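You operate a simulated robot arm through the tools that you are given. There is no shell and no other tool. Be economical: measure what you need, move in short steps, check, and stop when the job is done.

Carry out the task below with a simulated two-armed robot. There is one attempt and no reset: what you move stays moved.

Task
Brush the dust off the pale slab, then prime it.
Fine: white brush dusts, green brush dips in the black tray; both back, lid shut; dark slab unprimed, black brush and stone stay. Set down upright: soft white brush, green brush. A coat counts when it lies all over at full strength: go over it till it gets no stronger. What is to be rubbed or washed off counts as gone when no trace of it is left.

It is judged by the outcome, as a careful person would: the job done as asked, and still so three seconds after it is handed in. It fails if anything else is knocked over, pushed out of place, dropped, spilled or broken. A push-on lid holds only when it is set on centred and level and pressed home; a screw cap is set on level and turned clockwise until tight.

Robot
Two 7-joint arms with fingered hands on one trunk, on a base that drives. Base frame: it is fixed to the floor where the robot stands at the start and does not move with it; the origin is under the middle of the robot, x ahead of it, y to its left, z up. Lengths are in mm, angles in degrees, forces in N, time in s.
The left shoulder is at the start at [70, 142, 1164], the right one opposite. With the tool pointing down near the work surface each hand reaches from about 380 to 780 mm from the robot's upright axis, wherever it stands, measured 20 degrees to its own side. Places, roughly: black primer tray [400, -600, 800]; dark slab [400, 0, 800]; green tray lid [400, -600, 800]; pale slab [400, -200, 800]. Payload 3.6 kg a hand.
The TCP of each hand is the grasp point between the finger pads, 25 mm short of the fingertips. In the tool frame z runs along the fingers and y along their closing line. The gripper opens to 88 mm. The gripper's body begins 29 mm behind the TCP. The gripper is a hand of 5 fingers: y runs from the thumb to the fingers, the wrist lies at [-13, -97, -162] in the tool frame, and closing takes about 1.5 s.
Orientation is that of the tool frame in the base frame, as [roll, pitch, yaw] about the fixed x, y, z axes, in that order (R = Rz(yaw) Ry(pitch) Rx(roll)). With the fingers straight down and the wrist toward the robot, the tool's x, y and z point along [0, 1, 0], [1, 0, 0] and [0, 0, -1] of the base frame.

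Tools
- The arms move only by the tool servo_tool. It takes "left_steps", "right_steps" or both (then of equal length, played together; a hand with none holds still); each is a list of rows, each a list of 6 numbers: the shift along the tool's x, y, z in units of 30 mm (1.0 is 30 mm), then the turn, a rotation vector about the tool's x, y, z in units of 6 degrees (1.0 is 6 degrees). In form: [[x, y, z, ax, ay, az], ...]. A call has 1 to 10 rows; each row shifts and turns the commanded pose from where the row before left it, along the tool's axes as they then stand. "left_fingers" and "right_fingers" are, for a hand that has rows, the opening, from 0 (shut) to 1 (fully open), set as the call begins (left out, the last holds). A call with a number of a shift or a turn outside -1 to 1 is refused whole. A row lasts 0.2 s, in which the tool goes at most 50 mm and 8.6 degrees; a call with a longer step from one row to the next is refused whole, and so is a gripper value outside its range. Where a pose cannot be reached the arm comes as near as it can. A force on the tool above 70 N (or 10 N above the force at the start of the call, whichever is more), or a blocked arm, ends the call early, and 0.2 s more pass. Each finger travels about 72 mm/s and halts on what it meets, pressing with about 26 N; the grip force reading is that of the motor and also rises with nothing between the fingers. The clock runs only during rows and for 0.2 s after the last one: add rows that do not move to give the fingers time. The reply holds the time, the measured pose of the TCP, the force on the tool along the base axes, the opening and the grip force, in the units named above and with some noise, with the torque about the TCP (base axes, N m) and any sound that the robot's microphone picked up.
- Cameras (640 x 400 px; columns grow to the right, rows downward): "scene" is now at [123.4, -35.3, 1378.4]; the picture's right is [-0.42, -0.91, 0.00], its down [-0.64, 0.30, -0.71] and it looks along [0.64, -0.30, -0.71] (base axes); focal length 214 px, centre (320, 200). "left" rides on the left gripper at [-59, -79, -105] in its tool frame; the picture's right is [-0.73, -0.32, 0.61], its down [0.62, -0.68, 0.38] and it looks along [0.29, 0.66, 0.70] (tool axes); focal length 234 px, centre (320, 200). "right" rides on the right gripper at [59, -79, -105] in its tool frame; the picture's right is [-0.73, 0.32, -0.61], its down [-0.62, -0.68, 0.38] and it looks along [-0.29, 0.66, 0.70] (tool axes); focal length 234 px, centre (320, 200). There is no depth. A picture from a camera that has moved, and an enlarged one, comes with that camera's place and axes in the base frame and with its lens.
- snapshot(camera): a new picture of that camera. No time passes.
- slide_trunk(by): slides the trunk up (or, below 0, down) by that many mm; the arms and the scene camera ride with it, the base frame stays. It gives what a move gives, with no picture.
- base_move(legs): drives the robot by 1 to 6 legs, each [ahead, left, turn to the left] in mm, mm and degrees, along the robot's own axes; the way and the turn of a leg run together, so that a leg with both is an arc; at most 1500 mm and 180 degrees a leg. The arms and the cameras ride along, it lands a little off, and it stops where it bumps. It gives what a move gives.
- curl_fingers(index, middle, ring, little, thumb_bend, thumb_turn, hand): sets how far each is bent, from 0 (flat) to 1 (curled in); at 0.3 the hand is open as for a grip, at 0.7 the pads meet at the TCP. One left out holds its place. A second passes; each finger stops where it meets its share of the squeeze, and holds until it gets a number again. A gripper value or a shape takes the hand back. It gives what a move gives, with no picture; readings hold the bend of each and the force on index, middle, ring, little, thumb and palm. thumb_turn goes from beside the hand (0) to across from the fingers (1), as for a grip.
- set_grasp(shape, hand): the hand has 5 fingers and takes this shape, open, in about a second: jaw (thumb against the fingers, like two jaws); tri (thumb and two fingers); tip (a fingertip pinch); poke (one finger out to press); point (the index stretched); flat (the hand flat); cup (the hand cupped); fist (a fist). The gripper value then closes the fingers along that shape, each until it touches; the sizes above hold for jaw. It gives what a move gives, with no picture.
- turn_head(pan, tilt): turns the head with the scene camera to pan (to the left, within 86 degrees either way) and tilt (down, from -29 to 69), counted from straight ahead of the robot. It gives what a move gives.
- inspect(camera, box): a new picture of the part [left, top, right, bottom] of that camera's present view, enlarged. No time passes.
- close_job(): hands the job in; it is judged then, once.

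Work in short steps. Places have to be worked out from the pictures, the camera data and where the tool is seen: move nearer, look again, correct. Check each grasp and each placing, and mend what went wrong. You have 120 turns and 88 pictures in all, those below and enlarged ones among them. Open the grippers and draw the arms clear of the work before you hand the job in, unless the task says otherwise; then end with one line.

The tools are called after ">>>" as name(argument=value, ...) on one line, values as JSON. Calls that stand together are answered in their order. servo_tool: Moves the arms, as the interface text tells. Its arguments: {"type":"object","properties":{"left_steps":{"type":"array"},"left_fingers":{"type":"number"},"right_steps":{"type":"array"},"right_fingers":{"type":"number"}},"required":[]} The other tools are called the same way: slide_trunk (by) slides the trunk up or down; set_grasp (shape, hand) gives the hand a shape; curl_fingers (index, middle, ring, little, thumb_bend, thumb_turn, hand) moves the fingers one by one; base_move (legs) drives the base; turn_head (pan, tilt) turns the head that bears the scene camera; snapshot (camera) takes a picture; inspect (camera, box) takes an enlarged picture of a part of a camera's view; close_job () hands the job in.

At the start:

```text
time: 0.0
left_ee_pos: [562.3, -22.7, 1193.7]
left_tool_rot: [-180.0, 0.0, 90.0]
left_wrist_force: [0.5, 1.1, -0.2]
left_torque: [0.0, 0.02, -0.01]
left_gripper_width: 87.3
left_gripper_force: 0.0
left_shape: jaw
left_bend: [0.3, 0.3, 0.3, 0.3, 0.3, 0.98]
left_finger forces: [0.0, 0.1, 0.0, 0.0, 0.1, 0.0]
right_ee_pos: [329.0, -361.2, 1223.9]
right_tool_rot: [179.9, -0.1, 89.9]
right_wrist_force: [0.2, -0.3, -1.1]
right_torque: [0.0, -0.02, 0.03]
right_gripper_width: 87.9
right_gripper_force: 0.0
right_shape: jaw
right_bend: [0.3, 0.3, 0.3, 0.3, 0.3, 0.98]
right_finger forces: [0.1, 0.0, 0.0, 0.0, 0.1, 0.0]
trunk travel left (down, up): [-700.0, 240.0]
robot x, y, heading: [-3.0, -1.6, -0.0]
head pan, tilt: [-24.8, 44.8]
```

scene: 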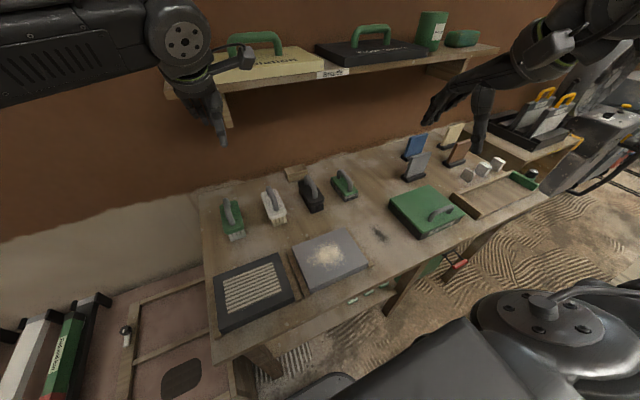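
right: 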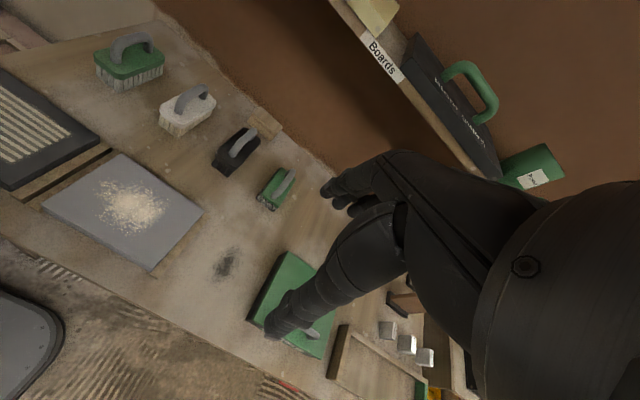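
left: 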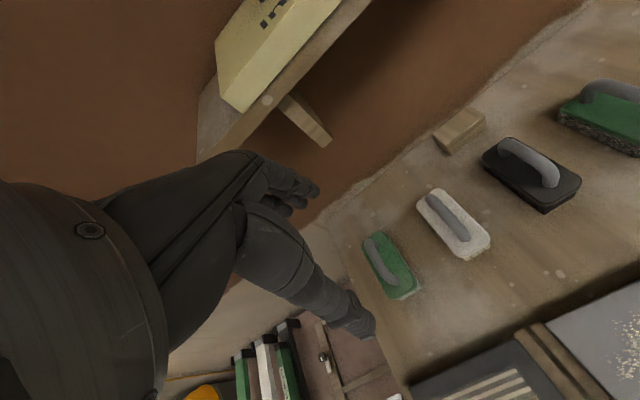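

I'll look at the bench more closely first to tell the brushes apart and locate the tray.

>>> inspect(camera="scene", box=[200, 140, 400, 265])

>>> inspect(camera="scene", box=[360, 110, 560, 235])

```text
3.20 times, centred on (300, 202) of scene
camera zoom: at [123.4, -35.3, 1378.4], right [-0.42, -0.91, 0.0], down [-0.64, 0.3, -0.71], along [0.64, -0.3, -0.71], focal length 686 px, centre (384, 192)
```

zoom: 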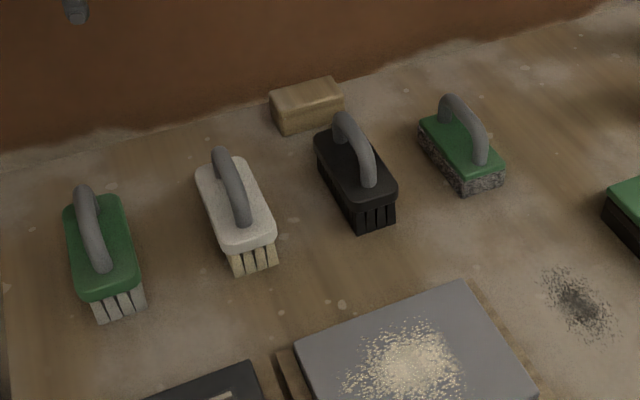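

```text
3.20 times, centred on (460, 172) of scene
camera zoom: at [123.4, -35.3, 1378.4], right [-0.42, -0.91, 0.0], down [-0.64, 0.3, -0.71], along [0.64, -0.3, -0.71], focal length 686 px, centre (-128, 288)
```

zoom: 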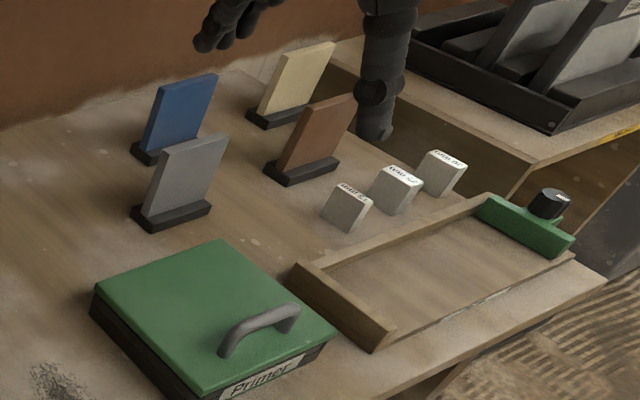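

Left to right the table holds the green brush (y≈37), white brush (y≈-109), black brush and stone. All the handle bars run along x, near x≈665. I'll clear the left hand sideways and turn the right hand so its fingers close along y.

>>> servo_tool(left_steps=[[1, 0, 0, 0, 0, 0], [1, 0, 0, 0, 0, 0], [1, 0, 0, 0, 0, 0], [1, 0, 0, 0, 0, 0], [1, 0, 0, 0, 0, 0], [1, 0, 0, 0, 0, 0], [1, 0, 0, 0, 0, 0], [1, 0, 0, 0, 0, 0], [1, 0, 0, 0, 0, 0], [0, 0, 0, 0, 0, 0]], right_steps=[[0, 0, 0.3, 0, 0, -1], [0, 0, 0.3, 0, 0, -1], [0, 0, 0.3, 0, 0, -1], [0, 0, 0.3, 0, 0, -1], [0, 0, 0.3, 0, 0, -1], [0, 0, 0.3, 0, 0, -1], [0, 0, 0.3, 0, 0, -1], [0, 0, 0.3, 0, 0, -1], [0, 0, 0.3, 0, 0, -1], [0, 0, 0.3, 0, 0, -1]])

>>> servo_tool(right_steps=[[0, 0, 0.3, 0, 0, -1], [0, 0, 0.3, 0, 0, -1], [0, 0, 0.3, 0, 0, -1], [0, 0, 0.3, 0, 0, -1], [0, 0, 0.3, 0, 0, -1], [-1, 0.7, 0, 0, 0, 0], [-1, 0.7, 0, 0, 0, 0], [-1, 0.7, 0, 0, 0, 0], [-1, 0.7, 0, 0, 0, 0], [-1, 0.7, 0, 0, 0, 0]])

>>> snapshot(camera="right")

>>> snapshot(camera="scene")

```text
time: 2.2
left_ee_pos: [564.7, 248.8, 1192.1]
left_tool_rot: [-179.9, 0.0, 90.0]
left_wrist_force: [-0.3, 0.1, -0.5]
left_torque: [0.02, 0.02, 0.02]
left_gripper_width: 87.9
left_gripper_force: 0.1
left_shape: jaw
left_bend: [0.3, 0.3, 0.3, 0.3, 0.3, 0.98]
left_finger forces: [0.0, 0.1, 0.0, 0.0, 0.0, 0.1]
right_ee_pos: [352.6, -217.9, 1183.5]
right_tool_rot: [-179.9, 0.0, 140.5]
right_wrist_force: [0.4, -0.1, -0.1]
right_torque: [-0.01, 0.03, 0.01]
right_gripper_width: 87.7
right_gripper_force: 0.1
right_shape: jaw
right_bend: [0.3, 0.3, 0.3, 0.3, 0.3, 0.98]
right_finger forces: [0.0, 0.1, 0.1, 0.0, 0.0, 0.0]
right hand out of reach, approached as far as the arm can: row 4, 5, 6, 7, 8, 9, 10
trunk travel left (down, up): [-700.0, 240.0]
robot x, y, heading: [1.6, 2.5, -0.2]
head pan, tilt: [-24.8, 44.8]
```

```text
time: 4.4
left_ee_pos: [563.2, 249.3, 1193.3]
left_tool_rot: [-179.9, 0.1, 89.9]
left_wrist_force: [-0.7, 0.2, 0.1]
left_torque: [-0.03, 0.01, 0.0]
left_gripper_width: 87.6
left_gripper_force: 0.0
left_shape: jaw
left_bend: [0.3, 0.3, 0.3, 0.3, 0.3, 0.98]
left_finger forces: [0.1, 0.0, 0.0, 0.0, 0.0, 0.0]
right_ee_pos: [391.5, 17.2, 1136.5]
right_tool_rot: [-179.9, 0.0, 170.0]
right_wrist_force: [1.1, -0.1, -0.9]
right_torque: [0.01, 0.0, 0.01]
right_gripper_width: 87.5
right_gripper_force: 0.1
right_shape: jaw
right_bend: [0.3, 0.3, 0.3, 0.3, 0.3, 0.98]
right_finger forces: [0.0, 0.0, 0.0, 0.0, 0.0, 0.1]
right hand out of reach, approached as far as the arm can: row 1, 2, 3, 4, 5, 6, 7, 8, 9, 10
trunk travel left (down, up): [-700.0, 240.0]
robot x, y, heading: [-2.4, -2.1, 0.0]
head pan, tilt: [-24.8, 44.8]
```

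```text
82 pictures are left
camera right: at [320.7, -50.0, 1240.8], right [0.77, 0.19, 0.61], down [0.5, -0.78, -0.38], along [0.4, 0.6, -0.7], focal length 234 px, centre (320, 200)
```

right: 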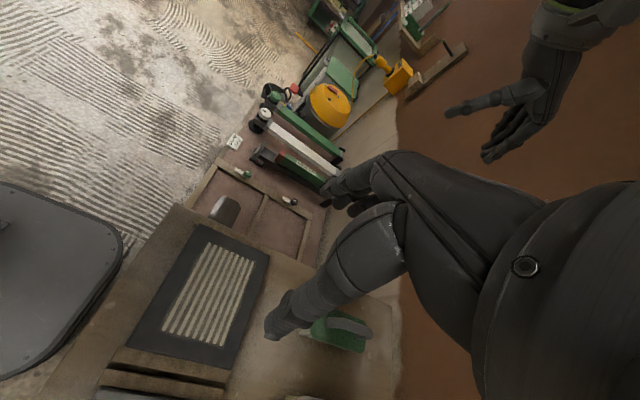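

```text
81 pictures are left
camera scene: at [124.0, -33.7, 1378.4], right [-0.42, -0.91, 0.0], down [-0.64, 0.3, -0.71], along [0.64, -0.3, -0.71], focal length 214 px, centre (320, 200)
```

scene: 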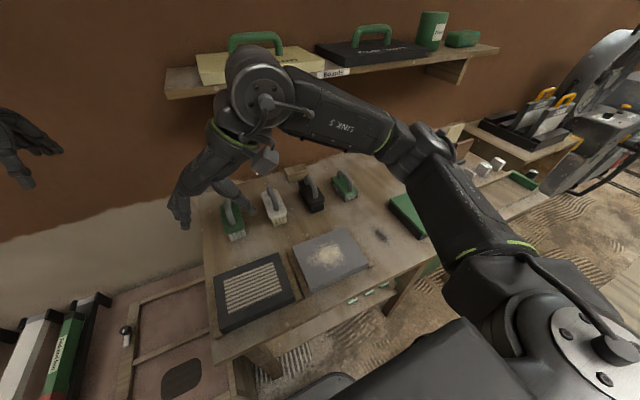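

The arm ran into its inner reach limit while turning. I'll send it out over the white brush, which should be in reach, and see where the commanded pose stands.

>>> servo_tool(right_steps=[[-1, 0, 0, 0, 0, 0], [-1, 0, 0, 0, 0, 0], [-1, 0, 0, 0, 0, 0], [-1, 0, 0, 0, 0, 0], [0, 0, 0, 0, 0, 0]])

```text
time: 5.6
left_ee_pos: [562.0, 248.6, 1193.3]
left_tool_rot: [-180.0, 0.0, 90.0]
left_wrist_force: [0.9, 0.1, 0.2]
left_torque: [-0.02, -0.03, 0.0]
left_gripper_width: 87.6
left_gripper_force: 0.0
left_shape: jaw
left_bend: [0.3, 0.3, 0.3, 0.3, 0.3, 0.98]
left_finger forces: [0.0, 0.1, 0.0, 0.1, 0.0, 0.1]
right_ee_pos: [395.0, 28.8, 1139.4]
right_tool_rot: [-179.9, 0.0, 170.2]
right_wrist_force: [0.7, -0.9, 0.7]
right_torque: [-0.01, 0.0, -0.01]
right_gripper_width: 87.9
right_gripper_force: 0.0
right_shape: jaw
right_bend: [0.3, 0.3, 0.3, 0.3, 0.3, 0.98]
right_finger forces: [0.0, 0.1, 0.1, 0.1, 0.1, 0.0]
right hand out of reach, approached as far as the arm can: row 1, 2, 3, 4
trunk travel left (down, up): [-700.0, 240.0]
robot x, y, heading: [2.9, 4.7, 0.2]
head pan, tilt: [-24.8, 44.8]
```

It seems stuck because the hand is too high. I'll lower it well above the table while moving right and forward.

>>> servo_tool(right_steps=[[0, -1, 0.6, 0, 0, 0], [0, -1, 0.6, 0, 0, 0], [0, -1, 0.6, 0, 0, 0], [-0.5, -1, 0.6, 0, 0, 0], [-1, 0, 0.6, 0, 0, 0], [-1, 0, 0.6, 0, 0, 0], [-1, 0, 0, 0, 0, 0], [-1, 0, 0, 0, 0, 0]])

```text
time: 7.4
left_ee_pos: [563.0, 248.5, 1193.8]
left_tool_rot: [-180.0, 0.0, 90.0]
left_wrist_force: [0.2, 0.3, -0.1]
left_torque: [0.0, -0.05, 0.02]
left_gripper_width: 87.8
left_gripper_force: 0.1
left_shape: jaw
left_bend: [0.3, 0.3, 0.3, 0.3, 0.3, 0.98]
left_finger forces: [0.0, 0.1, 0.0, 0.0, 0.0, 0.1]
right_ee_pos: [360.3, -27.1, 1086.3]
right_tool_rot: [180.0, 0.1, 170.2]
right_wrist_force: [0.1, 0.3, 0.4]
right_torque: [0.01, 0.04, 0.0]
right_gripper_width: 87.6
right_gripper_force: 0.1
right_shape: jaw
right_bend: [0.3, 0.3, 0.3, 0.3, 0.3, 0.98]
right_finger forces: [0.1, 0.0, 0.0, 0.1, 0.0, 0.0]
right hand out of reach, approached as far as the arm can: row 1, 2, 3, 4, 5, 6, 7, 8
trunk travel left (down, up): [-700.0, 240.0]
robot x, y, heading: [-3.1, -0.4, -0.0]
head pan, tilt: [-24.8, 44.8]
```

That orientation is limited for this arm. I'll turn back to yaw 90 and then test the other way, with the wrist on the left side.

>>> servo_tool(right_steps=[[0, 0, 0, 0, 0, 1], [0, 0, 0, 0, 0, 1], [0, 0, 0, 0, 0, 1], [0, 0, 0, 0, 0, 1], [0, 0, 0, 0, 0, 1], [0, 0, 0, 0, 0, 1], [0, 0, 0, 0, 0, 1], [0, 0, 0, 0, 0, 1], [0, 0, 0, 0, 0, 1], [0, 0, 0, 0, 0, 1]])

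>>> servo_tool(right_steps=[[0, 0, 0, 0, 0, 1], [0, 0, 0, 0, 0, 1], [0, 0, 0, 0, 0, 1], [0, 0, 0, 0, 0, 0.4], [-1, 1, 0, 0, 0, 0], [-1, 1, 0, 0, 0, 0], [-1, 1, 0, 0, 0, 0], [-1, 1, 0, 0, 0, 0], [-1, 1, 0, 0, 0, 0], [-1, 0, 0, 0, 0, 0]])

```text
time: 9.6
left_ee_pos: [562.3, 248.5, 1192.8]
left_tool_rot: [180.0, 0.0, 90.0]
left_wrist_force: [0.3, -0.9, -0.4]
left_torque: [-0.03, -0.02, 0.02]
left_gripper_width: 87.7
left_gripper_force: 0.0
left_shape: jaw
left_bend: [0.3, 0.3, 0.3, 0.3, 0.3, 0.98]
left_finger forces: [0.0, 0.0, 0.0, 0.0, 0.0, 0.0]
right_ee_pos: [360.2, -24.5, 1086.1]
right_tool_rot: [-180.0, 0.1, 110.1]
right_wrist_force: [-0.8, -0.5, 0.7]
right_torque: [-0.01, 0.03, 0.04]
right_gripper_width: 87.7
right_gripper_force: 0.1
right_shape: jaw
right_bend: [0.3, 0.3, 0.3, 0.3, 0.3, 0.98]
right_finger forces: [0.0, 0.1, 0.1, 0.0, 0.0, 0.0]
trunk travel left (down, up): [-700.0, 240.0]
robot x, y, heading: [0.5, 0.6, -0.1]
head pan, tilt: [-24.8, 44.8]
```

```text
time: 11.8
left_ee_pos: [561.1, 246.7, 1194.2]
left_tool_rot: [179.9, -0.1, 90.1]
left_wrist_force: [0.3, 0.6, 0.3]
left_torque: [0.02, -0.01, 0.01]
left_gripper_width: 87.4
left_gripper_force: 0.0
left_shape: jaw
left_bend: [0.3, 0.3, 0.3, 0.3, 0.3, 0.98]
left_finger forces: [0.0, 0.0, 0.0, 0.0, 0.0, 0.0]
right_ee_pos: [506.5, -208.3, 1086.2]
right_tool_rot: [179.9, -0.2, 89.9]
right_wrist_force: [0.2, -1.1, 0.6]
right_torque: [0.0, -0.04, -0.01]
right_gripper_width: 87.7
right_gripper_force: 0.1
right_shape: jaw
right_bend: [0.3, 0.3, 0.3, 0.3, 0.3, 0.98]
right_finger forces: [0.1, 0.0, 0.0, 0.0, 0.0, 0.0]
trunk travel left (down, up): [-700.0, 240.0]
robot x, y, heading: [0.1, -1.9, 0.0]
head pan, tilt: [-24.8, 44.8]
```

It moves freely at yaw 90. Now I'll turn toward yaw 0 in place.

>>> servo_tool(right_steps=[[0, 0, 0, 0, 0, 1], [0, 0, 0, 0, 0, 1], [0, 0, 0, 0, 0, 1], [0, 0, 0, 0, 0, 1], [0, 0, 0, 0, 0, 1], [0, 0, 0, 0, 0, 1], [0, 0, 0, 0, 0, 1], [0, 0, 0, 0, 0, 1], [0, 0, 0, 0, 0, 1], [0, 0, 0, 0, 0, 1]])

>>> servo_tool(right_steps=[[0, 0, 0.5, 0, 0, 1], [0, 0, 0.5, 0, 0, 1], [0, 0, 0.5, 0, 0, 1], [0, 0, 0.5, 0, 0, 1], [0, 0, 0.5, 0, 0, 1]])

```text
time: 14.0
left_ee_pos: [562.5, 247.7, 1192.7]
left_tool_rot: [179.9, 0.0, 90.1]
left_wrist_force: [0.5, -0.4, 0.5]
left_torque: [0.01, 0.01, 0.04]
left_gripper_width: 87.8
left_gripper_force: 0.1
left_shape: jaw
left_bend: [0.3, 0.3, 0.3, 0.3, 0.3, 0.98]
left_finger forces: [0.1, 0.1, 0.0, 0.0, 0.0, 0.1]
right_ee_pos: [511.2, -204.8, 1085.3]
right_tool_rot: [-180.0, -0.1, 29.7]
right_wrist_force: [-0.4, -1.0, -0.4]
right_torque: [0.02, 0.01, 0.0]
right_gripper_width: 87.8
right_gripper_force: 0.0
right_shape: jaw
right_bend: [0.3, 0.3, 0.3, 0.3, 0.3, 0.98]
right_finger forces: [0.0, 0.0, 0.0, 0.0, 0.0, 0.1]
trunk travel left (down, up): [-700.0, 240.0]
robot x, y, heading: [0.5, -2.4, -0.2]
head pan, tilt: [-24.8, 44.8]
```

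```text
time: 15.2
left_ee_pos: [563.7, 247.5, 1192.2]
left_tool_rot: [180.0, 0.0, 90.0]
left_wrist_force: [0.8, -0.4, -0.1]
left_torque: [0.03, -0.03, 0.03]
left_gripper_width: 87.6
left_gripper_force: 0.0
left_shape: jaw
left_bend: [0.3, 0.3, 0.3, 0.3, 0.3, 0.98]
left_finger forces: [0.1, 0.0, 0.0, 0.1, 0.1, 0.0]
right_ee_pos: [511.4, -203.6, 1011.0]
right_tool_rot: [180.0, 0.1, 0.0]
right_wrist_force: [-0.6, -0.2, 0.8]
right_torque: [0.0, -0.01, 0.01]
right_gripper_width: 87.8
right_gripper_force: 0.1
right_shape: jaw
right_bend: [0.3, 0.3, 0.3, 0.3, 0.3, 0.98]
right_finger forces: [0.1, 0.0, 0.0, 0.1, 0.1, 0.0]
trunk travel left (down, up): [-700.0, 240.0]
robot x, y, heading: [-0.4, 0.3, -0.3]
head pan, tilt: [-24.8, 44.8]
```

Yaw 0 works (tool x=+x, y=−y, z=down). Next I'll move above the white brush at about (660, −109) and look.

>>> servo_tool(right_steps=[[1, -0.65, 0, 0, 0, 0], [1, -0.65, 0, 0, 0, 0], [1, -0.65, 0, 0, 0, 0], [1, -0.65, 0, 0, 0, 0], [1, -0.6, 0, 0, 0, 0], [0, 0, 0, 0, 0, 0]])

>>> snapshot(camera="scene")

>>> snapshot(camera="right")

```text
time: 16.6
left_ee_pos: [561.8, 247.7, 1192.6]
left_tool_rot: [-179.8, -0.1, 90.0]
left_wrist_force: [0.0, 0.0, 0.6]
left_torque: [-0.04, 0.05, 0.01]
left_gripper_width: 87.6
left_gripper_force: 0.0
left_shape: jaw
left_bend: [0.3, 0.3, 0.3, 0.3, 0.3, 0.98]
left_finger forces: [0.0, 0.0, 0.0, 0.0, 0.1, 0.0]
right_ee_pos: [588.9, -137.9, 959.8]
right_tool_rot: [-179.0, -1.0, 0.7]
right_wrist_force: [-0.6, -0.2, 0.0]
right_torque: [-0.01, 0.02, 0.0]
right_gripper_width: 87.7
right_gripper_force: 0.0
right_shape: jaw
right_bend: [0.3, 0.3, 0.3, 0.3, 0.3, 0.98]
right_finger forces: [0.1, 0.1, 0.0, 0.1, 0.0, 0.0]
right hand out of reach, approached as far as the arm can: row 2, 3, 4, 5
trunk travel left (down, up): [-700.0, 240.0]
robot x, y, heading: [1.4, 0.6, -0.0]
head pan, tilt: [-24.8, 44.8]
```

```text
80 pictures are left
camera scene: at [123.0, -35.2, 1378.4], right [-0.42, -0.91, 0.0], down [-0.64, 0.3, -0.71], along [0.64, -0.3, -0.71], focal length 214 px, centre (320, 200)
```

scene: 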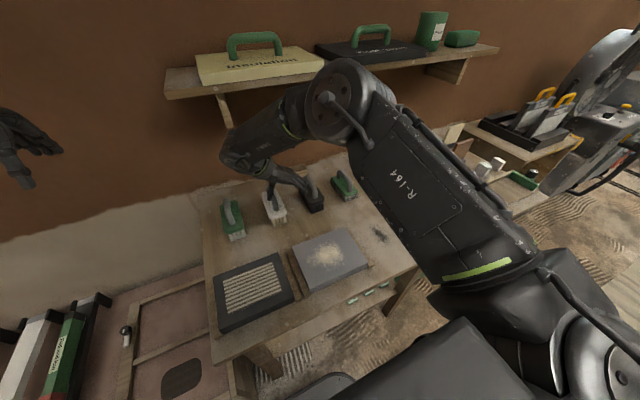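

```text
79 pictures are left
camera right: at [645.4, -60.6, 1065.8], right [-0.73, -0.34, 0.59], down [-0.62, 0.68, -0.38], along [-0.27, -0.65, -0.71], focal length 234 px, centre (320, 200)
```

right: 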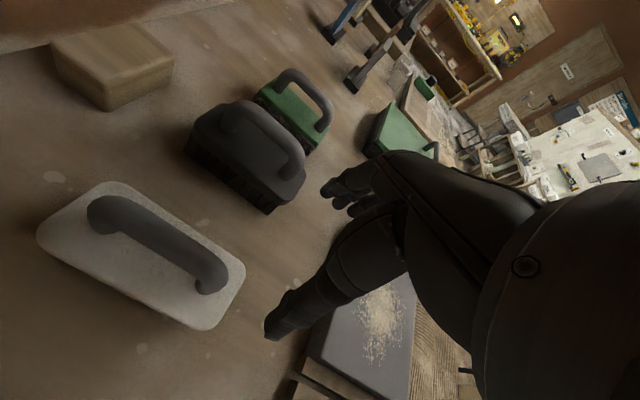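

The scene and right cameras put the white handle at about (668, −112, 860). At yaw 0 the wrist runs out of reach, so I'll back off, return to yaw 90, then drive right so that yaw 180 becomes natural.

>>> servo_tool(right_steps=[[-0.5, 0, -1, 0, 0, 0.7], [-0.5, 0, -1, 0, 0, -1], [-0.5, 0, -1, 0, 0, -1], [-0.5, 0, -1, 0, 0, -1], [0, 0, 0, 0, 0, -1], [0, 0, 0, 0, 0, -1], [0, 0, 0, 0, 0, -1], [0, 0, 0, 0, 0, -1], [0, 0, 0, 0, 0, -1], [0, 0, 0, 0, 0, -1]])

>>> servo_tool(right_steps=[[0, 0, 0, 0, 0, -1], [0, 0, 0, 0, 0, -1], [0, 0, 0, 0, 0, -1], [0, 0, 0, 0, 0, -1], [0, 0, 0, 0, 0, -1], [0, 0, 0, 0, 0, -1], [0, 0, 0, 0, 0, -1], [0, 0, 0, 0, 0, -1]])

>>> base_move(legs=[[0, -250, 0]])

```text
time: 18.8
left_ee_pos: [562.2, 247.0, 1193.5]
left_tool_rot: [-180.0, 0.0, 90.0]
left_wrist_force: [-0.5, 0.4, -0.9]
left_torque: [-0.01, -0.02, -0.03]
left_gripper_width: 87.7
left_gripper_force: 0.0
left_shape: jaw
left_bend: [0.3, 0.3, 0.3, 0.3, 0.3, 0.98]
left_finger forces: [0.0, 0.0, 0.0, 0.0, 0.0, 0.0]
right_ee_pos: [509.1, -148.4, 1065.7]
right_tool_rot: [-179.9, -0.1, 49.8]
right_wrist_force: [-0.6, -0.6, 0.2]
right_torque: [-0.01, 0.04, -0.04]
right_gripper_width: 87.6
right_gripper_force: 0.1
right_shape: jaw
right_bend: [0.3, 0.3, 0.3, 0.3, 0.3, 0.98]
right_finger forces: [0.0, 0.0, 0.0, 0.0, 0.0, 0.0]
right hand out of reach, approached as far as the arm can: row 1
trunk travel left (down, up): [-700.0, 240.0]
robot x, y, heading: [1.6, 1.8, 0.0]
head pan, tilt: [-24.8, 44.8]
```

```text
time: 20.6
left_ee_pos: [561.4, 247.8, 1193.2]
left_tool_rot: [180.0, 0.0, 90.0]
left_wrist_force: [0.6, -0.5, -0.1]
left_torque: [0.03, 0.0, 0.01]
left_gripper_width: 87.5
left_gripper_force: 0.1
left_shape: jaw
left_bend: [0.3, 0.3, 0.3, 0.3, 0.3, 0.98]
left_finger forces: [0.0, 0.0, 0.0, 0.0, 0.0, 0.0]
right_ee_pos: [509.7, -148.3, 1065.4]
right_tool_rot: [179.9, 0.0, 97.9]
right_wrist_force: [0.4, -0.1, 0.3]
right_torque: [0.01, 0.0, 0.03]
right_gripper_width: 87.9
right_gripper_force: 0.2
right_shape: jaw
right_bend: [0.3, 0.3, 0.3, 0.3, 0.3, 0.98]
right_finger forces: [0.0, 0.1, 0.1, 0.0, 0.0, 0.1]
trunk travel left (down, up): [-700.0, 240.0]
robot x, y, heading: [-0.7, -1.4, 0.0]
head pan, tilt: [-24.8, 44.8]
```

```text
time: 22.4
left_ee_pos: [561.3, 5.4, 1193.8]
left_tool_rot: [179.9, -0.1, 90.2]
left_wrist_force: [0.9, -0.5, 0.5]
left_torque: [0.03, -0.01, 0.0]
left_gripper_width: 87.7
left_gripper_force: 0.1
left_shape: jaw
left_bend: [0.3, 0.3, 0.3, 0.3, 0.3, 0.98]
left_finger forces: [0.0, 0.0, 0.0, 0.1, 0.1, 0.0]
right_ee_pos: [510.1, -391.3, 1067.0]
right_tool_rot: [-180.0, 0.0, 98.1]
right_wrist_force: [-0.1, 0.6, 0.0]
right_torque: [-0.04, -0.02, -0.01]
right_gripper_width: 87.8
right_gripper_force: 0.0
right_shape: jaw
right_bend: [0.3, 0.3, 0.3, 0.3, 0.3, 0.98]
right_finger forces: [0.0, 0.0, 0.0, 0.0, 0.0, 0.0]
trunk travel left (down, up): [-700.0, 240.0]
robot x, y, heading: [1.5, -244.2, 0.4]
head pan, tilt: [-24.8, 44.8]
```

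The base move worked. I'll shift the left hand away again and turn the right hand toward yaw 180.

>>> servo_tool(left_steps=[[1, 0, 0, 0, 0, 0], [1, 0, 0, 0, 0, 0], [1, 0, 0, 0, 0, 0], [1, 0, 0, 0, 0, 0], [1, 0, 0, 0, 0, 0], [1, 0, 0, 0, 0, 0], [1, 0, 0, 0, 0, 0], [1, 0, 0, 0, 0, 0], [0, 0, 0, 0, 0, 0], [0, 0, 0, 0, 0, 0]], right_steps=[[0, 0, 0, 0, 0, -1], [0, 0, 0, 0, 0, -1], [0, 0, 0, 0, 0, -1], [0, 0, 0, 0, 0, -1], [0, 0, 0, 0, 0, -1], [0, 0, 0, 0, 0, -1], [0, 0, 0, 0, 0, -1], [0, 0, 0, 0, 0, -1], [0, 0, 0, 0, 0, -1], [0, 0, 0, 0, 0, -1]])

>>> servo_tool(right_steps=[[0, 0, 0, 0, 0, -1], [0, 0, 0, 0, 0, -1], [0, 0, 0, 0, 0, -1], [0, 0, 0, 0, 0, -0.65], [-0.6, 1, 0.3, 0, 0, 0], [-0.6, 1, 0.3, 0, 0, 0], [-0.6, 1, 0.3, 0, 0, 0], [-0.6, 1, 0.3, 0, 0, 0], [-0.6, 1, 0.3, 0, 0, 0]])

```text
time: 24.6
left_ee_pos: [561.7, 241.2, 1197.2]
left_tool_rot: [-180.0, 0.0, 90.3]
left_wrist_force: [-0.6, -0.3, -0.3]
left_torque: [0.0, 0.0, 0.0]
left_gripper_width: 87.7
left_gripper_force: 0.0
left_shape: jaw
left_bend: [0.3, 0.3, 0.3, 0.3, 0.3, 0.98]
left_finger forces: [0.0, 0.0, 0.1, 0.0, 0.1, 0.0]
right_ee_pos: [510.7, -392.8, 1065.4]
right_tool_rot: [179.9, 0.0, 137.1]
right_wrist_force: [-1.1, 0.2, -0.2]
right_torque: [0.02, -0.01, -0.01]
right_gripper_width: 87.7
right_gripper_force: 0.0
right_shape: jaw
right_bend: [0.3, 0.3, 0.3, 0.3, 0.3, 0.98]
right_finger forces: [0.1, 0.0, 0.0, 0.0, 0.0, 0.1]
right hand out of reach, approached as far as the arm can: row 7, 8, 9, 10
trunk travel left (down, up): [-700.0, 240.0]
robot x, y, heading: [3.3, -243.8, 0.4]
head pan, tilt: [-24.8, 44.8]
```

```text
time: 26.6
left_ee_pos: [562.4, 240.4, 1196.7]
left_tool_rot: [-179.9, 0.0, 90.3]
left_wrist_force: [0.4, 0.2, 0.1]
left_torque: [0.01, 0.01, 0.0]
left_gripper_width: 87.8
left_gripper_force: 0.1
left_shape: jaw
left_bend: [0.3, 0.3, 0.3, 0.3, 0.3, 0.98]
left_finger forces: [0.0, 0.1, 0.0, 0.0, 0.0, 0.1]
right_ee_pos: [513.7, -375.4, 1065.3]
right_tool_rot: [-179.4, 0.3, 140.3]
right_wrist_force: [0.3, 0.4, -0.2]
right_torque: [0.03, -0.02, 0.03]
right_gripper_width: 87.7
right_gripper_force: 0.0
right_shape: jaw
right_bend: [0.3, 0.3, 0.3, 0.3, 0.3, 0.98]
right_finger forces: [0.1, 0.0, 0.0, 0.1, 0.1, 0.0]
right hand out of reach, approached as far as the arm can: row 1, 2, 3, 4, 5, 6, 7, 8, 9
trunk travel left (down, up): [-700.0, 240.0]
robot x, y, heading: [1.9, -243.8, 0.4]
head pan, tilt: [-24.8, 44.8]
```

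The yaw limit follows the arm's bearing, so I need the robot further right and turned left. I'll check the floor on the right before driving.

>>> turn_head(pan=-70, tilt=45)

>>> snapshot(camera="scene")

```text
time: 27.7
left_ee_pos: [561.5, 240.8, 1195.1]
left_tool_rot: [180.0, 0.0, 90.3]
left_wrist_force: [-0.3, -0.2, -0.1]
left_torque: [-0.01, -0.05, 0.03]
left_gripper_width: 87.7
left_gripper_force: 0.1
left_shape: jaw
left_bend: [0.3, 0.3, 0.3, 0.3, 0.3, 0.98]
left_finger forces: [0.0, 0.0, 0.0, 0.0, 0.0, 0.1]
right_ee_pos: [513.4, -374.4, 1064.3]
right_tool_rot: [-179.5, 0.1, 140.3]
right_wrist_force: [0.1, -0.1, 0.1]
right_torque: [0.01, 0.02, 0.01]
right_gripper_width: 88.0
right_gripper_force: 0.0
right_shape: jaw
right_bend: [0.3, 0.3, 0.3, 0.3, 0.3, 0.98]
right_finger forces: [0.1, 0.1, 0.0, 0.1, 0.1, 0.1]
trunk travel left (down, up): [-700.0, 240.0]
robot x, y, heading: [-2.4, -245.7, -0.0]
head pan, tilt: [-70.0, 45.0]
```

```text
78 pictures are left
camera scene: at [78.4, -323.3, 1378.2], right [-0.94, -0.35, 0.0], down [-0.25, 0.66, -0.71], along [0.25, -0.66, -0.71], focal length 214 px, centre (320, 200)
```

scene: 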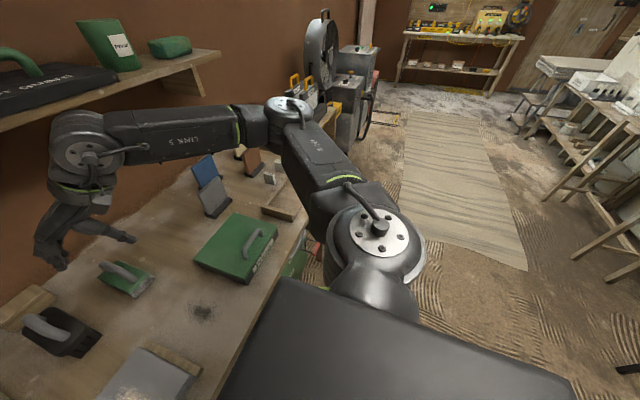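

The floor on the right is clear, but the base sits almost against the table, so it can't turn much. Yaw 0 with the robot shifted left gives the right arm a favourable bearing instead. I'll turn the hand back and drive left.

>>> servo_tool(left_steps=[[-1, 0, 0, 0, 0, 0], [-1, 0, 0, 0, 0, 0], [-1, 0, 0, 0, 0, 0], [-1, 0, 0, 0, 0, 0], [-1, 0, 0, 0, 0, 0], [0, 0, 0, 0, 0, 0], [0, 0, 0, 0, 0, 0], [0, 0, 0, 0, 0, 0], [0, 0, 0, 0, 0, 0], [0, 0, 0, 0, 0, 0]], right_steps=[[0, 0, 0, 0, 0, 1], [0, 0, 0, 0, 0, 1], [0, 0, 0, 0, 0, 1], [0, 0, 0, 0, 0, 1], [0, 0, 0, 0, 0, 1], [0, 0, 0, 0, 0, 1], [0, 0, 0, 0, 0, 1], [0, 0, 0, 0, 0, 1], [0, 0, 0, 0, 0, 1], [0, 0, 0, 0, 0, 1]])

>>> base_move(legs=[[0, 545, 0]])

>>> servo_tool(right_steps=[[0, 0, 0, 0, 0, 1], [0, 0, 0, 0, 0, 1], [0, 0, 0, 0, 0, 1], [0, 0, 0, 0, 0, 1], [0, 0, 0, 0, 0, 1], [0, 0, 0, 0, 0, 1], [0, 0, 0, 0, 0, 1], [0, 0, 0, 0, 0, 1], [0, 0, 0, 0, 0, 1], [0, 0, 0, 0, 0, 1]])

```text
time: 29.9
left_ee_pos: [563.5, 93.3, 1193.9]
left_tool_rot: [-179.9, 0.1, 90.3]
left_wrist_force: [-0.4, -0.4, 0.4]
left_torque: [0.0, -0.02, -0.01]
left_gripper_width: 87.7
left_gripper_force: 0.0
left_shape: jaw
left_bend: [0.3, 0.3, 0.3, 0.3, 0.3, 0.98]
left_finger forces: [0.0, 0.0, 0.0, 0.1, 0.0, 0.0]
right_ee_pos: [513.8, -377.4, 1065.5]
right_tool_rot: [-180.0, 0.6, 80.3]
right_wrist_force: [-0.9, -0.6, -0.3]
right_torque: [0.01, 0.01, 0.0]
right_gripper_width: 87.8
right_gripper_force: 0.0
right_shape: jaw
right_bend: [0.3, 0.3, 0.3, 0.3, 0.3, 0.98]
right_finger forces: [0.0, 0.0, 0.0, 0.1, 0.0, 0.0]
trunk travel left (down, up): [-700.0, 240.0]
robot x, y, heading: [-0.7, -245.1, 0.5]
head pan, tilt: [-70.0, 45.0]
```

```text
time: 33.1
left_ee_pos: [549.3, 661.1, 1193.4]
left_tool_rot: [-179.9, 0.0, 91.4]
left_wrist_force: [0.1, 0.1, 0.8]
left_torque: [0.0, 0.0, 0.0]
left_gripper_width: 87.6
left_gripper_force: 0.1
left_shape: jaw
left_bend: [0.3, 0.3, 0.3, 0.3, 0.3, 0.98]
left_finger forces: [0.0, 0.0, 0.1, 0.0, 0.1, 0.1]
right_ee_pos: [509.0, 190.3, 1064.7]
right_tool_rot: [-179.9, 0.4, 81.6]
right_wrist_force: [0.5, -0.8, 0.1]
right_torque: [-0.02, 0.04, 0.01]
right_gripper_width: 88.0
right_gripper_force: 0.2
right_shape: jaw
right_bend: [0.3, 0.3, 0.3, 0.3, 0.3, 0.98]
right_finger forces: [0.0, 0.0, 0.0, 0.0, 0.1, 0.0]
trunk travel left (down, up): [-700.0, 240.0]
robot x, y, heading: [-7.9, 311.9, 1.3]
head pan, tilt: [-70.0, 45.0]
```

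```text
time: 35.3
left_ee_pos: [549.2, 662.5, 1193.4]
left_tool_rot: [180.0, 0.0, 91.4]
left_wrist_force: [0.3, 0.5, 1.2]
left_torque: [-0.01, -0.03, 0.04]
left_gripper_width: 88.0
left_gripper_force: 0.1
left_shape: jaw
left_bend: [0.3, 0.3, 0.3, 0.3, 0.3, 0.98]
left_finger forces: [0.0, 0.0, 0.0, 0.1, 0.0, 0.1]
right_ee_pos: [508.2, 192.6, 1064.3]
right_tool_rot: [179.7, 0.4, 21.4]
right_wrist_force: [0.8, 0.6, -0.1]
right_torque: [0.0, -0.03, 0.02]
right_gripper_width: 87.6
right_gripper_force: 0.0
right_shape: jaw
right_bend: [0.3, 0.3, 0.3, 0.3, 0.3, 0.98]
right_finger forces: [0.0, 0.0, 0.0, 0.0, 0.0, 0.0]
trunk travel left (down, up): [-700.0, 240.0]
robot x, y, heading: [-7.6, 313.5, 1.7]
head pan, tilt: [-70.0, 45.0]
```

Now I'll finish the turn to yaw 0, travel above the white brush, and aim the head there.

>>> servo_tool(right_steps=[[0, 0, 0, 0, 0, 0.9], [0, 0, 0, 0, 0, 0.9], [0, 0, 0, 0, 0, 0.9], [0, 0, 0, 0, 0, 0.87], [0.5, 1, 0, 0, 0, 0], [0.5, 1, 0, 0, 0, 0], [0.5, 1, 0, 0, 0, 0], [0.5, 1, 0, 0, 0, 0], [0.5, 1, 0, 0, 0, 0], [0.5, 1, 0, 0, 0, 0]])

>>> servo_tool(right_steps=[[0.5, 1, 0.5, 0, 0, 0], [0.5, 1, 0.5, 0, 0, 0], [0.5, 1, 0.5, 0, 0, 0], [0.5, 1, 0.5, 0, 0, 0], [0.2, 0, 0.5, 0, 0, 0], [0, 0, 0.5, 0, 0, 0]])

>>> turn_head(pan=-40, tilt=38)

>>> snapshot(camera="scene")

>>> snapshot(camera="right")

```text
time: 37.5
left_ee_pos: [549.9, 661.0, 1193.1]
left_tool_rot: [-180.0, 0.1, 91.4]
left_wrist_force: [0.4, -0.6, -1.1]
left_torque: [0.05, -0.03, 0.03]
left_gripper_width: 87.7
left_gripper_force: 0.1
left_shape: jaw
left_bend: [0.3, 0.3, 0.3, 0.3, 0.3, 0.98]
left_finger forces: [0.0, 0.0, 0.0, 0.0, 0.0, 0.0]
right_ee_pos: [555.7, 32.0, 980.8]
right_tool_rot: [180.0, -0.3, 0.4]
right_wrist_force: [-0.1, -1.0, 0.8]
right_torque: [0.03, -0.01, 0.0]
right_gripper_width: 87.8
right_gripper_force: 0.0
right_shape: jaw
right_bend: [0.3, 0.3, 0.3, 0.3, 0.3, 0.98]
right_finger forces: [0.0, 0.0, 0.1, 0.1, 0.0, 0.0]
right hand out of reach, approached as far as the arm can: row 4, 5, 6, 7, 8, 9, 10
trunk travel left (down, up): [-700.0, 240.0]
robot x, y, heading: [-11.9, 312.1, 1.1]
head pan, tilt: [-70.0, 45.0]
```

```text
time: 38.9
left_ee_pos: [549.4, 661.7, 1193.5]
left_tool_rot: [-179.9, 0.0, 91.4]
left_wrist_force: [0.2, 0.7, 0.2]
left_torque: [0.0, 0.01, 0.0]
left_gripper_width: 87.9
left_gripper_force: 0.1
left_shape: jaw
left_bend: [0.3, 0.3, 0.3, 0.3, 0.3, 0.98]
left_finger forces: [0.1, 0.0, 0.1, 0.0, 0.0, 0.1]
right_ee_pos: [623.0, -87.0, 892.1]
right_tool_rot: [179.4, 0.1, 0.1]
right_wrist_force: [-0.1, -0.6, -0.3]
right_torque: [0.01, -0.03, 0.0]
right_gripper_width: 87.9
right_gripper_force: 0.1
right_shape: jaw
right_bend: [0.3, 0.3, 0.3, 0.3, 0.3, 0.98]
right_finger forces: [0.1, 0.0, 0.1, 0.1, 0.0, 0.0]
trunk travel left (down, up): [-700.0, 240.0]
robot x, y, heading: [-6.4, 311.2, 1.4]
head pan, tilt: [-70.0, 45.0]
```

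```text
time: 39.9
left_ee_pos: [549.6, 662.9, 1193.8]
left_tool_rot: [-180.0, 0.0, 91.5]
left_wrist_force: [0.3, 0.2, -0.4]
left_torque: [-0.01, 0.0, 0.03]
left_gripper_width: 87.7
left_gripper_force: 0.0
left_shape: jaw
left_bend: [0.3, 0.3, 0.3, 0.3, 0.3, 0.98]
left_finger forces: [0.0, 0.0, 0.0, 0.1, 0.1, 0.0]
right_ee_pos: [622.5, -86.4, 892.9]
right_tool_rot: [179.5, 0.3, 0.1]
right_wrist_force: [0.3, 0.9, 0.1]
right_torque: [0.03, -0.01, -0.01]
right_gripper_width: 88.0
right_gripper_force: 0.1
right_shape: jaw
right_bend: [0.3, 0.3, 0.3, 0.3, 0.3, 0.98]
right_finger forces: [0.0, 0.1, 0.1, 0.1, 0.1, 0.0]
trunk travel left (down, up): [-700.0, 240.0]
robot x, y, heading: [-4.2, 314.9, 1.3]
head pan, tilt: [-40.0, 38.0]
```

```text
77 pictures are left
camera scene: at [109.3, 258.0, 1388.4], right [-0.62, -0.78, 0.0], down [-0.48, 0.38, -0.79], along [0.62, -0.49, -0.62], focal length 214 px, centre (320, 200)
```

scene: 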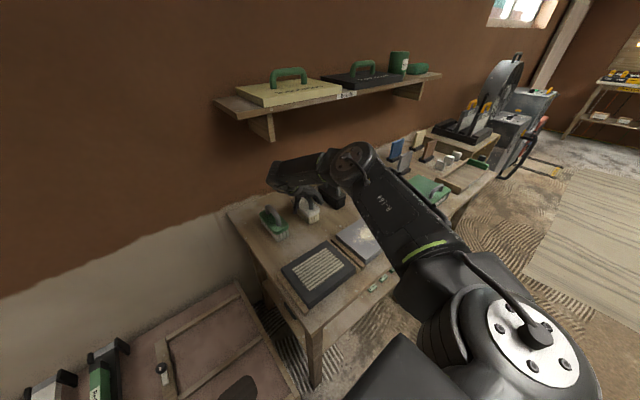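

```text
76 pictures are left
camera right: at [682.2, -6.9, 996.3], right [-0.72, -0.32, 0.61], down [-0.63, 0.68, -0.39], along [-0.29, -0.66, -0.69], focal length 234 px, centre (320, 200)
```

right: 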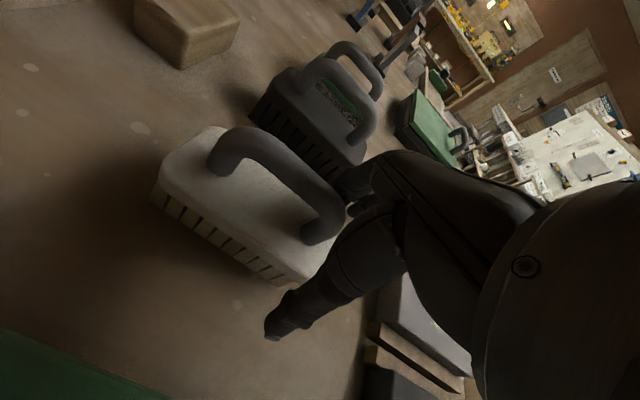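

Triangulation puts the handle bar at about (668, −110, 874), along x. I'll move in to straddle it and lower slightly.

>>> servo_tool(right_steps=[[0, 0.8, 0, 0, 0, 0], [0.75, 0, 0, 0, 0, 0], [0.75, 0, 0, 0, 0, 0], [0, 0, 0.35, 0, 0, 0], [0, 0, 0.35, 0, 0, 0], [0, 0, 0, 0, 0, 0]])

>>> snapshot(camera="right")

>>> inspect(camera="scene", box=[230, 140, 390, 240])

```text
time: 41.3
left_ee_pos: [548.8, 661.3, 1194.1]
left_tool_rot: [-179.9, -0.1, 91.5]
left_wrist_force: [0.1, -0.8, 0.0]
left_torque: [-0.03, -0.02, 0.01]
left_gripper_width: 87.5
left_gripper_force: 0.0
left_shape: jaw
left_bend: [0.3, 0.3, 0.3, 0.3, 0.3, 0.98]
left_finger forces: [0.1, 0.0, 0.0, 0.1, 0.1, 0.0]
right_ee_pos: [653.5, -108.5, 868.9]
right_tool_rot: [179.5, 0.0, 0.2]
right_wrist_force: [0.0, 0.0, 0.6]
right_torque: [-0.03, 0.0, 0.02]
right_gripper_width: 87.7
right_gripper_force: 0.1
right_shape: jaw
right_bend: [0.3, 0.3, 0.3, 0.3, 0.3, 0.98]
right_finger forces: [0.0, 0.0, 0.1, 0.1, 0.0, 0.0]
right hand out of reach, approached as far as the arm can: row 3, 5
trunk travel left (down, up): [-700.0, 240.0]
robot x, y, heading: [-6.5, 311.3, 1.2]
head pan, tilt: [-40.0, 38.0]
```

```text
75 pictures are left
camera right: at [713.5, -28.1, 972.8], right [-0.72, -0.32, 0.61], down [-0.63, 0.68, -0.39], along [-0.29, -0.66, -0.69], focal length 234 px, centre (320, 200)
```

right: 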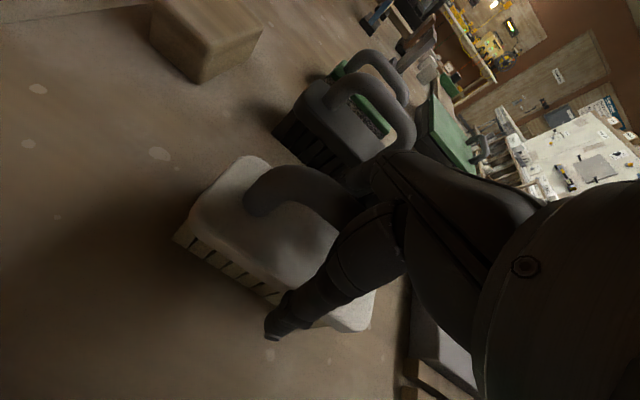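

```text
4.00 times, centred on (310, 190) of scene
camera zoom: at [109.2, 258.2, 1388.4], right [-0.62, -0.78, 0.0], down [-0.48, 0.38, -0.79], along [0.62, -0.49, -0.62], focal length 858 px, centre (360, 240)
```

zoom: 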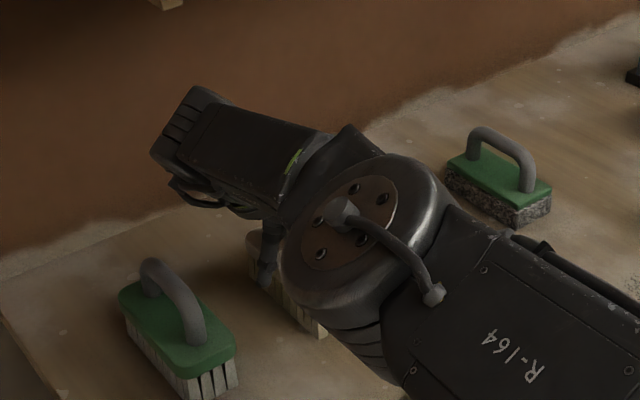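

The hand straddles the handle at (653, −108, 869), so I'll close the grip.

>>> servo_tool(right_steps=[[0, 0, 0, 0, 0, 0], [0, 0, 0, 0, 0, 0], [0, 0, 0, 0, 0, 0], [0, 0, 0, 0, 0, 0], [0, 0, 0, 0, 0, 0], [0, 0, 0, 0, 0, 0], [0, 0, 0, 0, 0, 0], [0, 0, 0, 0, 0, 0]], right_fingers=0)

>>> snapshot(camera="right")

```text
time: 43.1
left_ee_pos: [550.7, 661.8, 1194.9]
left_tool_rot: [180.0, 0.0, 91.4]
left_wrist_force: [0.0, 1.0, -0.6]
left_torque: [-0.03, 0.01, -0.02]
left_gripper_width: 87.4
left_gripper_force: 0.0
left_shape: jaw
left_bend: [0.3, 0.3, 0.3, 0.3, 0.3, 0.98]
left_finger forces: [0.0, 0.0, 0.0, 0.1, 0.0, 0.1]
right_ee_pos: [655.0, -108.0, 869.3]
right_tool_rot: [179.5, 0.0, 0.0]
right_wrist_force: [-0.2, 0.6, 0.2]
right_torque: [0.0, -0.03, 0.01]
right_gripper_width: 54.2
right_gripper_force: 26.4
right_shape: jaw
right_bend: [0.29, 0.4, 0.37, 0.42, 0.63, 0.99]
right_finger forces: [12.9, 7.2, 3.1, 0.1, 23.1, 0.0]
trunk travel left (down, up): [-700.0, 240.0]
robot x, y, heading: [-7.6, 311.3, 1.6]
head pan, tilt: [-40.0, 38.0]
```

```text
73 pictures are left
camera right: at [713.7, -28.5, 972.6], right [-0.72, -0.32, 0.61], down [-0.63, 0.68, -0.39], along [-0.29, -0.66, -0.69], focal length 234 px, centre (320, 200)
```

right: 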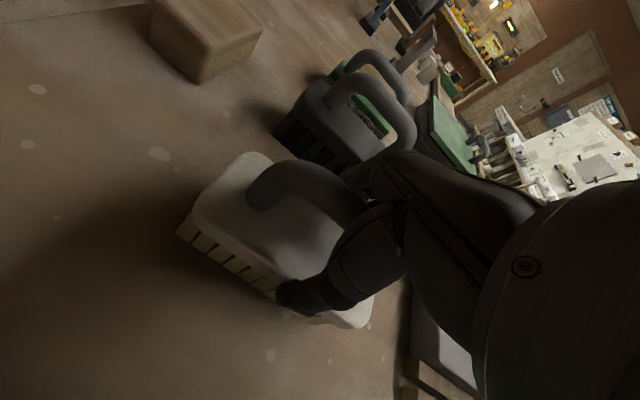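

The grip stopped at 54 mm with the index blocked early. I'll try a small lift and see whether the brush comes with it.

>>> servo_tool(right_steps=[[0, 0, -0.3, 0, 0, 0], [0, 0, -0.3, 0, 0, 0], [0, 0, -0.3, 0, 0, 0], [0, 0, 0, 0, 0, 0]])

>>> snapshot(camera="right")

```text
time: 44.1
left_ee_pos: [550.0, 662.5, 1193.9]
left_tool_rot: [-180.0, 0.0, 91.4]
left_wrist_force: [-0.5, -0.4, 0.3]
left_torque: [-0.03, 0.02, 0.02]
left_gripper_width: 87.7
left_gripper_force: 0.2
left_shape: jaw
left_bend: [0.3, 0.3, 0.3, 0.3, 0.3, 0.98]
left_finger forces: [0.0, 0.1, 0.0, 0.0, 0.1, 0.0]
right_ee_pos: [653.4, -107.5, 896.6]
right_tool_rot: [179.6, 0.1, 0.0]
right_wrist_force: [-0.8, 0.3, -1.6]
right_torque: [-0.02, 0.02, 0.02]
right_gripper_width: 54.4
right_gripper_force: 26.1
right_shape: jaw
right_bend: [0.29, 0.4, 0.37, 0.42, 0.63, 0.99]
right_finger forces: [13.1, 7.2, 3.1, 0.0, 23.2, 0.0]
trunk travel left (down, up): [-700.0, 240.0]
robot x, y, heading: [-5.2, 313.5, 1.3]
head pan, tilt: [-40.0, 38.0]
```

```text
72 pictures are left
camera right: at [713.2, -27.4, 1000.4], right [-0.72, -0.32, 0.61], down [-0.63, 0.68, -0.39], along [-0.29, -0.66, -0.69], focal length 234 px, centre (320, 200)
```

right: 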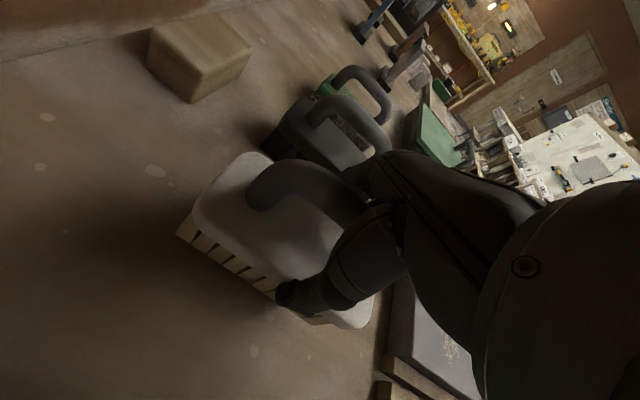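

The brush lifted level. On the table the TCP was at (655, −108, 869). Now I'll raise it and carry it over the pale slab.

>>> servo_tool(right_steps=[[0, 0, -1, 0, 0, 0], [0, 0, -1, 0, 0, 0], [-0.8, 0, 0, 0, 0, 0], [-1, 0.4, 0, 0, 0, 0], [-1, 0.4, 0, 0, 0, 0], [-1, 0.4, 0, 0, 0, 0], [-1, 0.5, 0, 0, 0, 0], [-1, 0.5, 0, 0, 0, 0], [-1, 0.5, 0, 0, 0, 0], [-1, 0.5, 0, 0, 0, 0]])

>>> snapshot(camera="scene")

>>> snapshot(camera="right")

```text
time: 46.3
left_ee_pos: [549.1, 661.1, 1193.7]
left_tool_rot: [179.9, 0.0, 91.4]
left_wrist_force: [0.0, -0.1, 0.3]
left_torque: [0.0, -0.02, -0.01]
left_gripper_width: 87.7
left_gripper_force: 0.1
left_shape: jaw
left_bend: [0.3, 0.3, 0.3, 0.3, 0.3, 0.98]
left_finger forces: [0.0, 0.0, 0.0, 0.0, 0.0, 0.1]
right_ee_pos: [455.1, -219.2, 923.6]
right_tool_rot: [179.6, 0.0, 0.1]
right_wrist_force: [-1.0, 1.2, -1.7]
right_torque: [-0.04, 0.0, 0.0]
right_gripper_width: 54.2
right_gripper_force: 26.0
right_shape: jaw
right_bend: [0.29, 0.4, 0.37, 0.42, 0.63, 0.99]
right_finger forces: [13.0, 7.1, 3.1, 0.0, 23.1, 0.1]
right hand out of reach, approached as far as the arm can: row 8, 9, 10
trunk travel left (down, up): [-700.0, 240.0]
robot x, y, heading: [-7.2, 314.0, 1.6]
head pan, tilt: [-40.0, 38.0]
```

```text
71 pictures are left
camera scene: at [108.6, 256.7, 1388.5], right [-0.62, -0.78, 0.0], down [-0.48, 0.38, -0.79], along [0.62, -0.49, -0.62], focal length 214 px, centre (320, 200)
```

scene: 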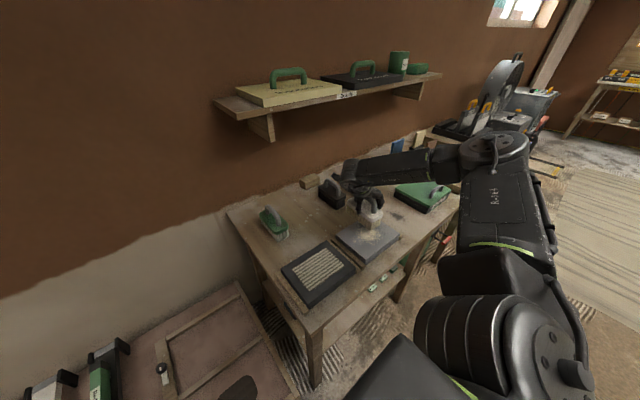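

```text
70 pictures are left
camera right: at [513.5, -140.4, 1027.9], right [-0.72, -0.32, 0.61], down [-0.63, 0.68, -0.39], along [-0.29, -0.66, -0.69], focal length 234 px, centre (320, 200)
```

right: 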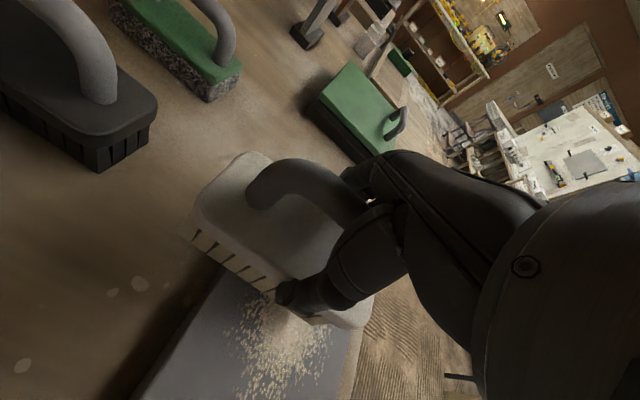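

I'm over the slab at z 924. I'll try to reach further toward the robot at this height before touching down.

>>> servo_tool(right_steps=[[-0.5, -0.3, 0, 0, 0, 0], [-0.5, 0, 0, 0, 0, 0], [-0.5, 0, 0, 0, 0, 0], [-0.4, 0, 0, 0, 0, 0], [0, 0, 0, 0, 0, 0]])

```text
time: 47.5
left_ee_pos: [547.3, 665.4, 1194.3]
left_tool_rot: [179.9, 0.3, 91.4]
left_wrist_force: [0.1, 1.3, -0.7]
left_torque: [0.03, -0.02, -0.05]
left_gripper_width: 87.6
left_gripper_force: 0.0
left_shape: jaw
left_bend: [0.3, 0.3, 0.3, 0.3, 0.3, 0.98]
left_finger forces: [0.0, 0.0, 0.0, 0.0, 0.1, 0.1]
right_ee_pos: [426.7, -218.5, 901.7]
right_tool_rot: [179.2, -0.2, 0.2]
right_wrist_force: [7.4, -1.1, 29.2]
right_torque: [-0.2, 0.05, 0.15]
right_gripper_width: 53.9
right_gripper_force: 25.5
right_shape: jaw
right_bend: [0.29, 0.4, 0.37, 0.42, 0.63, 0.97]
right_finger forces: [14.4, 8.3, 3.6, 5.2, 25.1, 0.0]
right hand out of reach, approached as far as the arm can: row 1, 2, 3, 4
trunk travel left (down, up): [-700.0, 240.0]
robot x, y, heading: [-6.7, 310.2, 1.1]
head pan, tilt: [-40.0, 38.0]
```

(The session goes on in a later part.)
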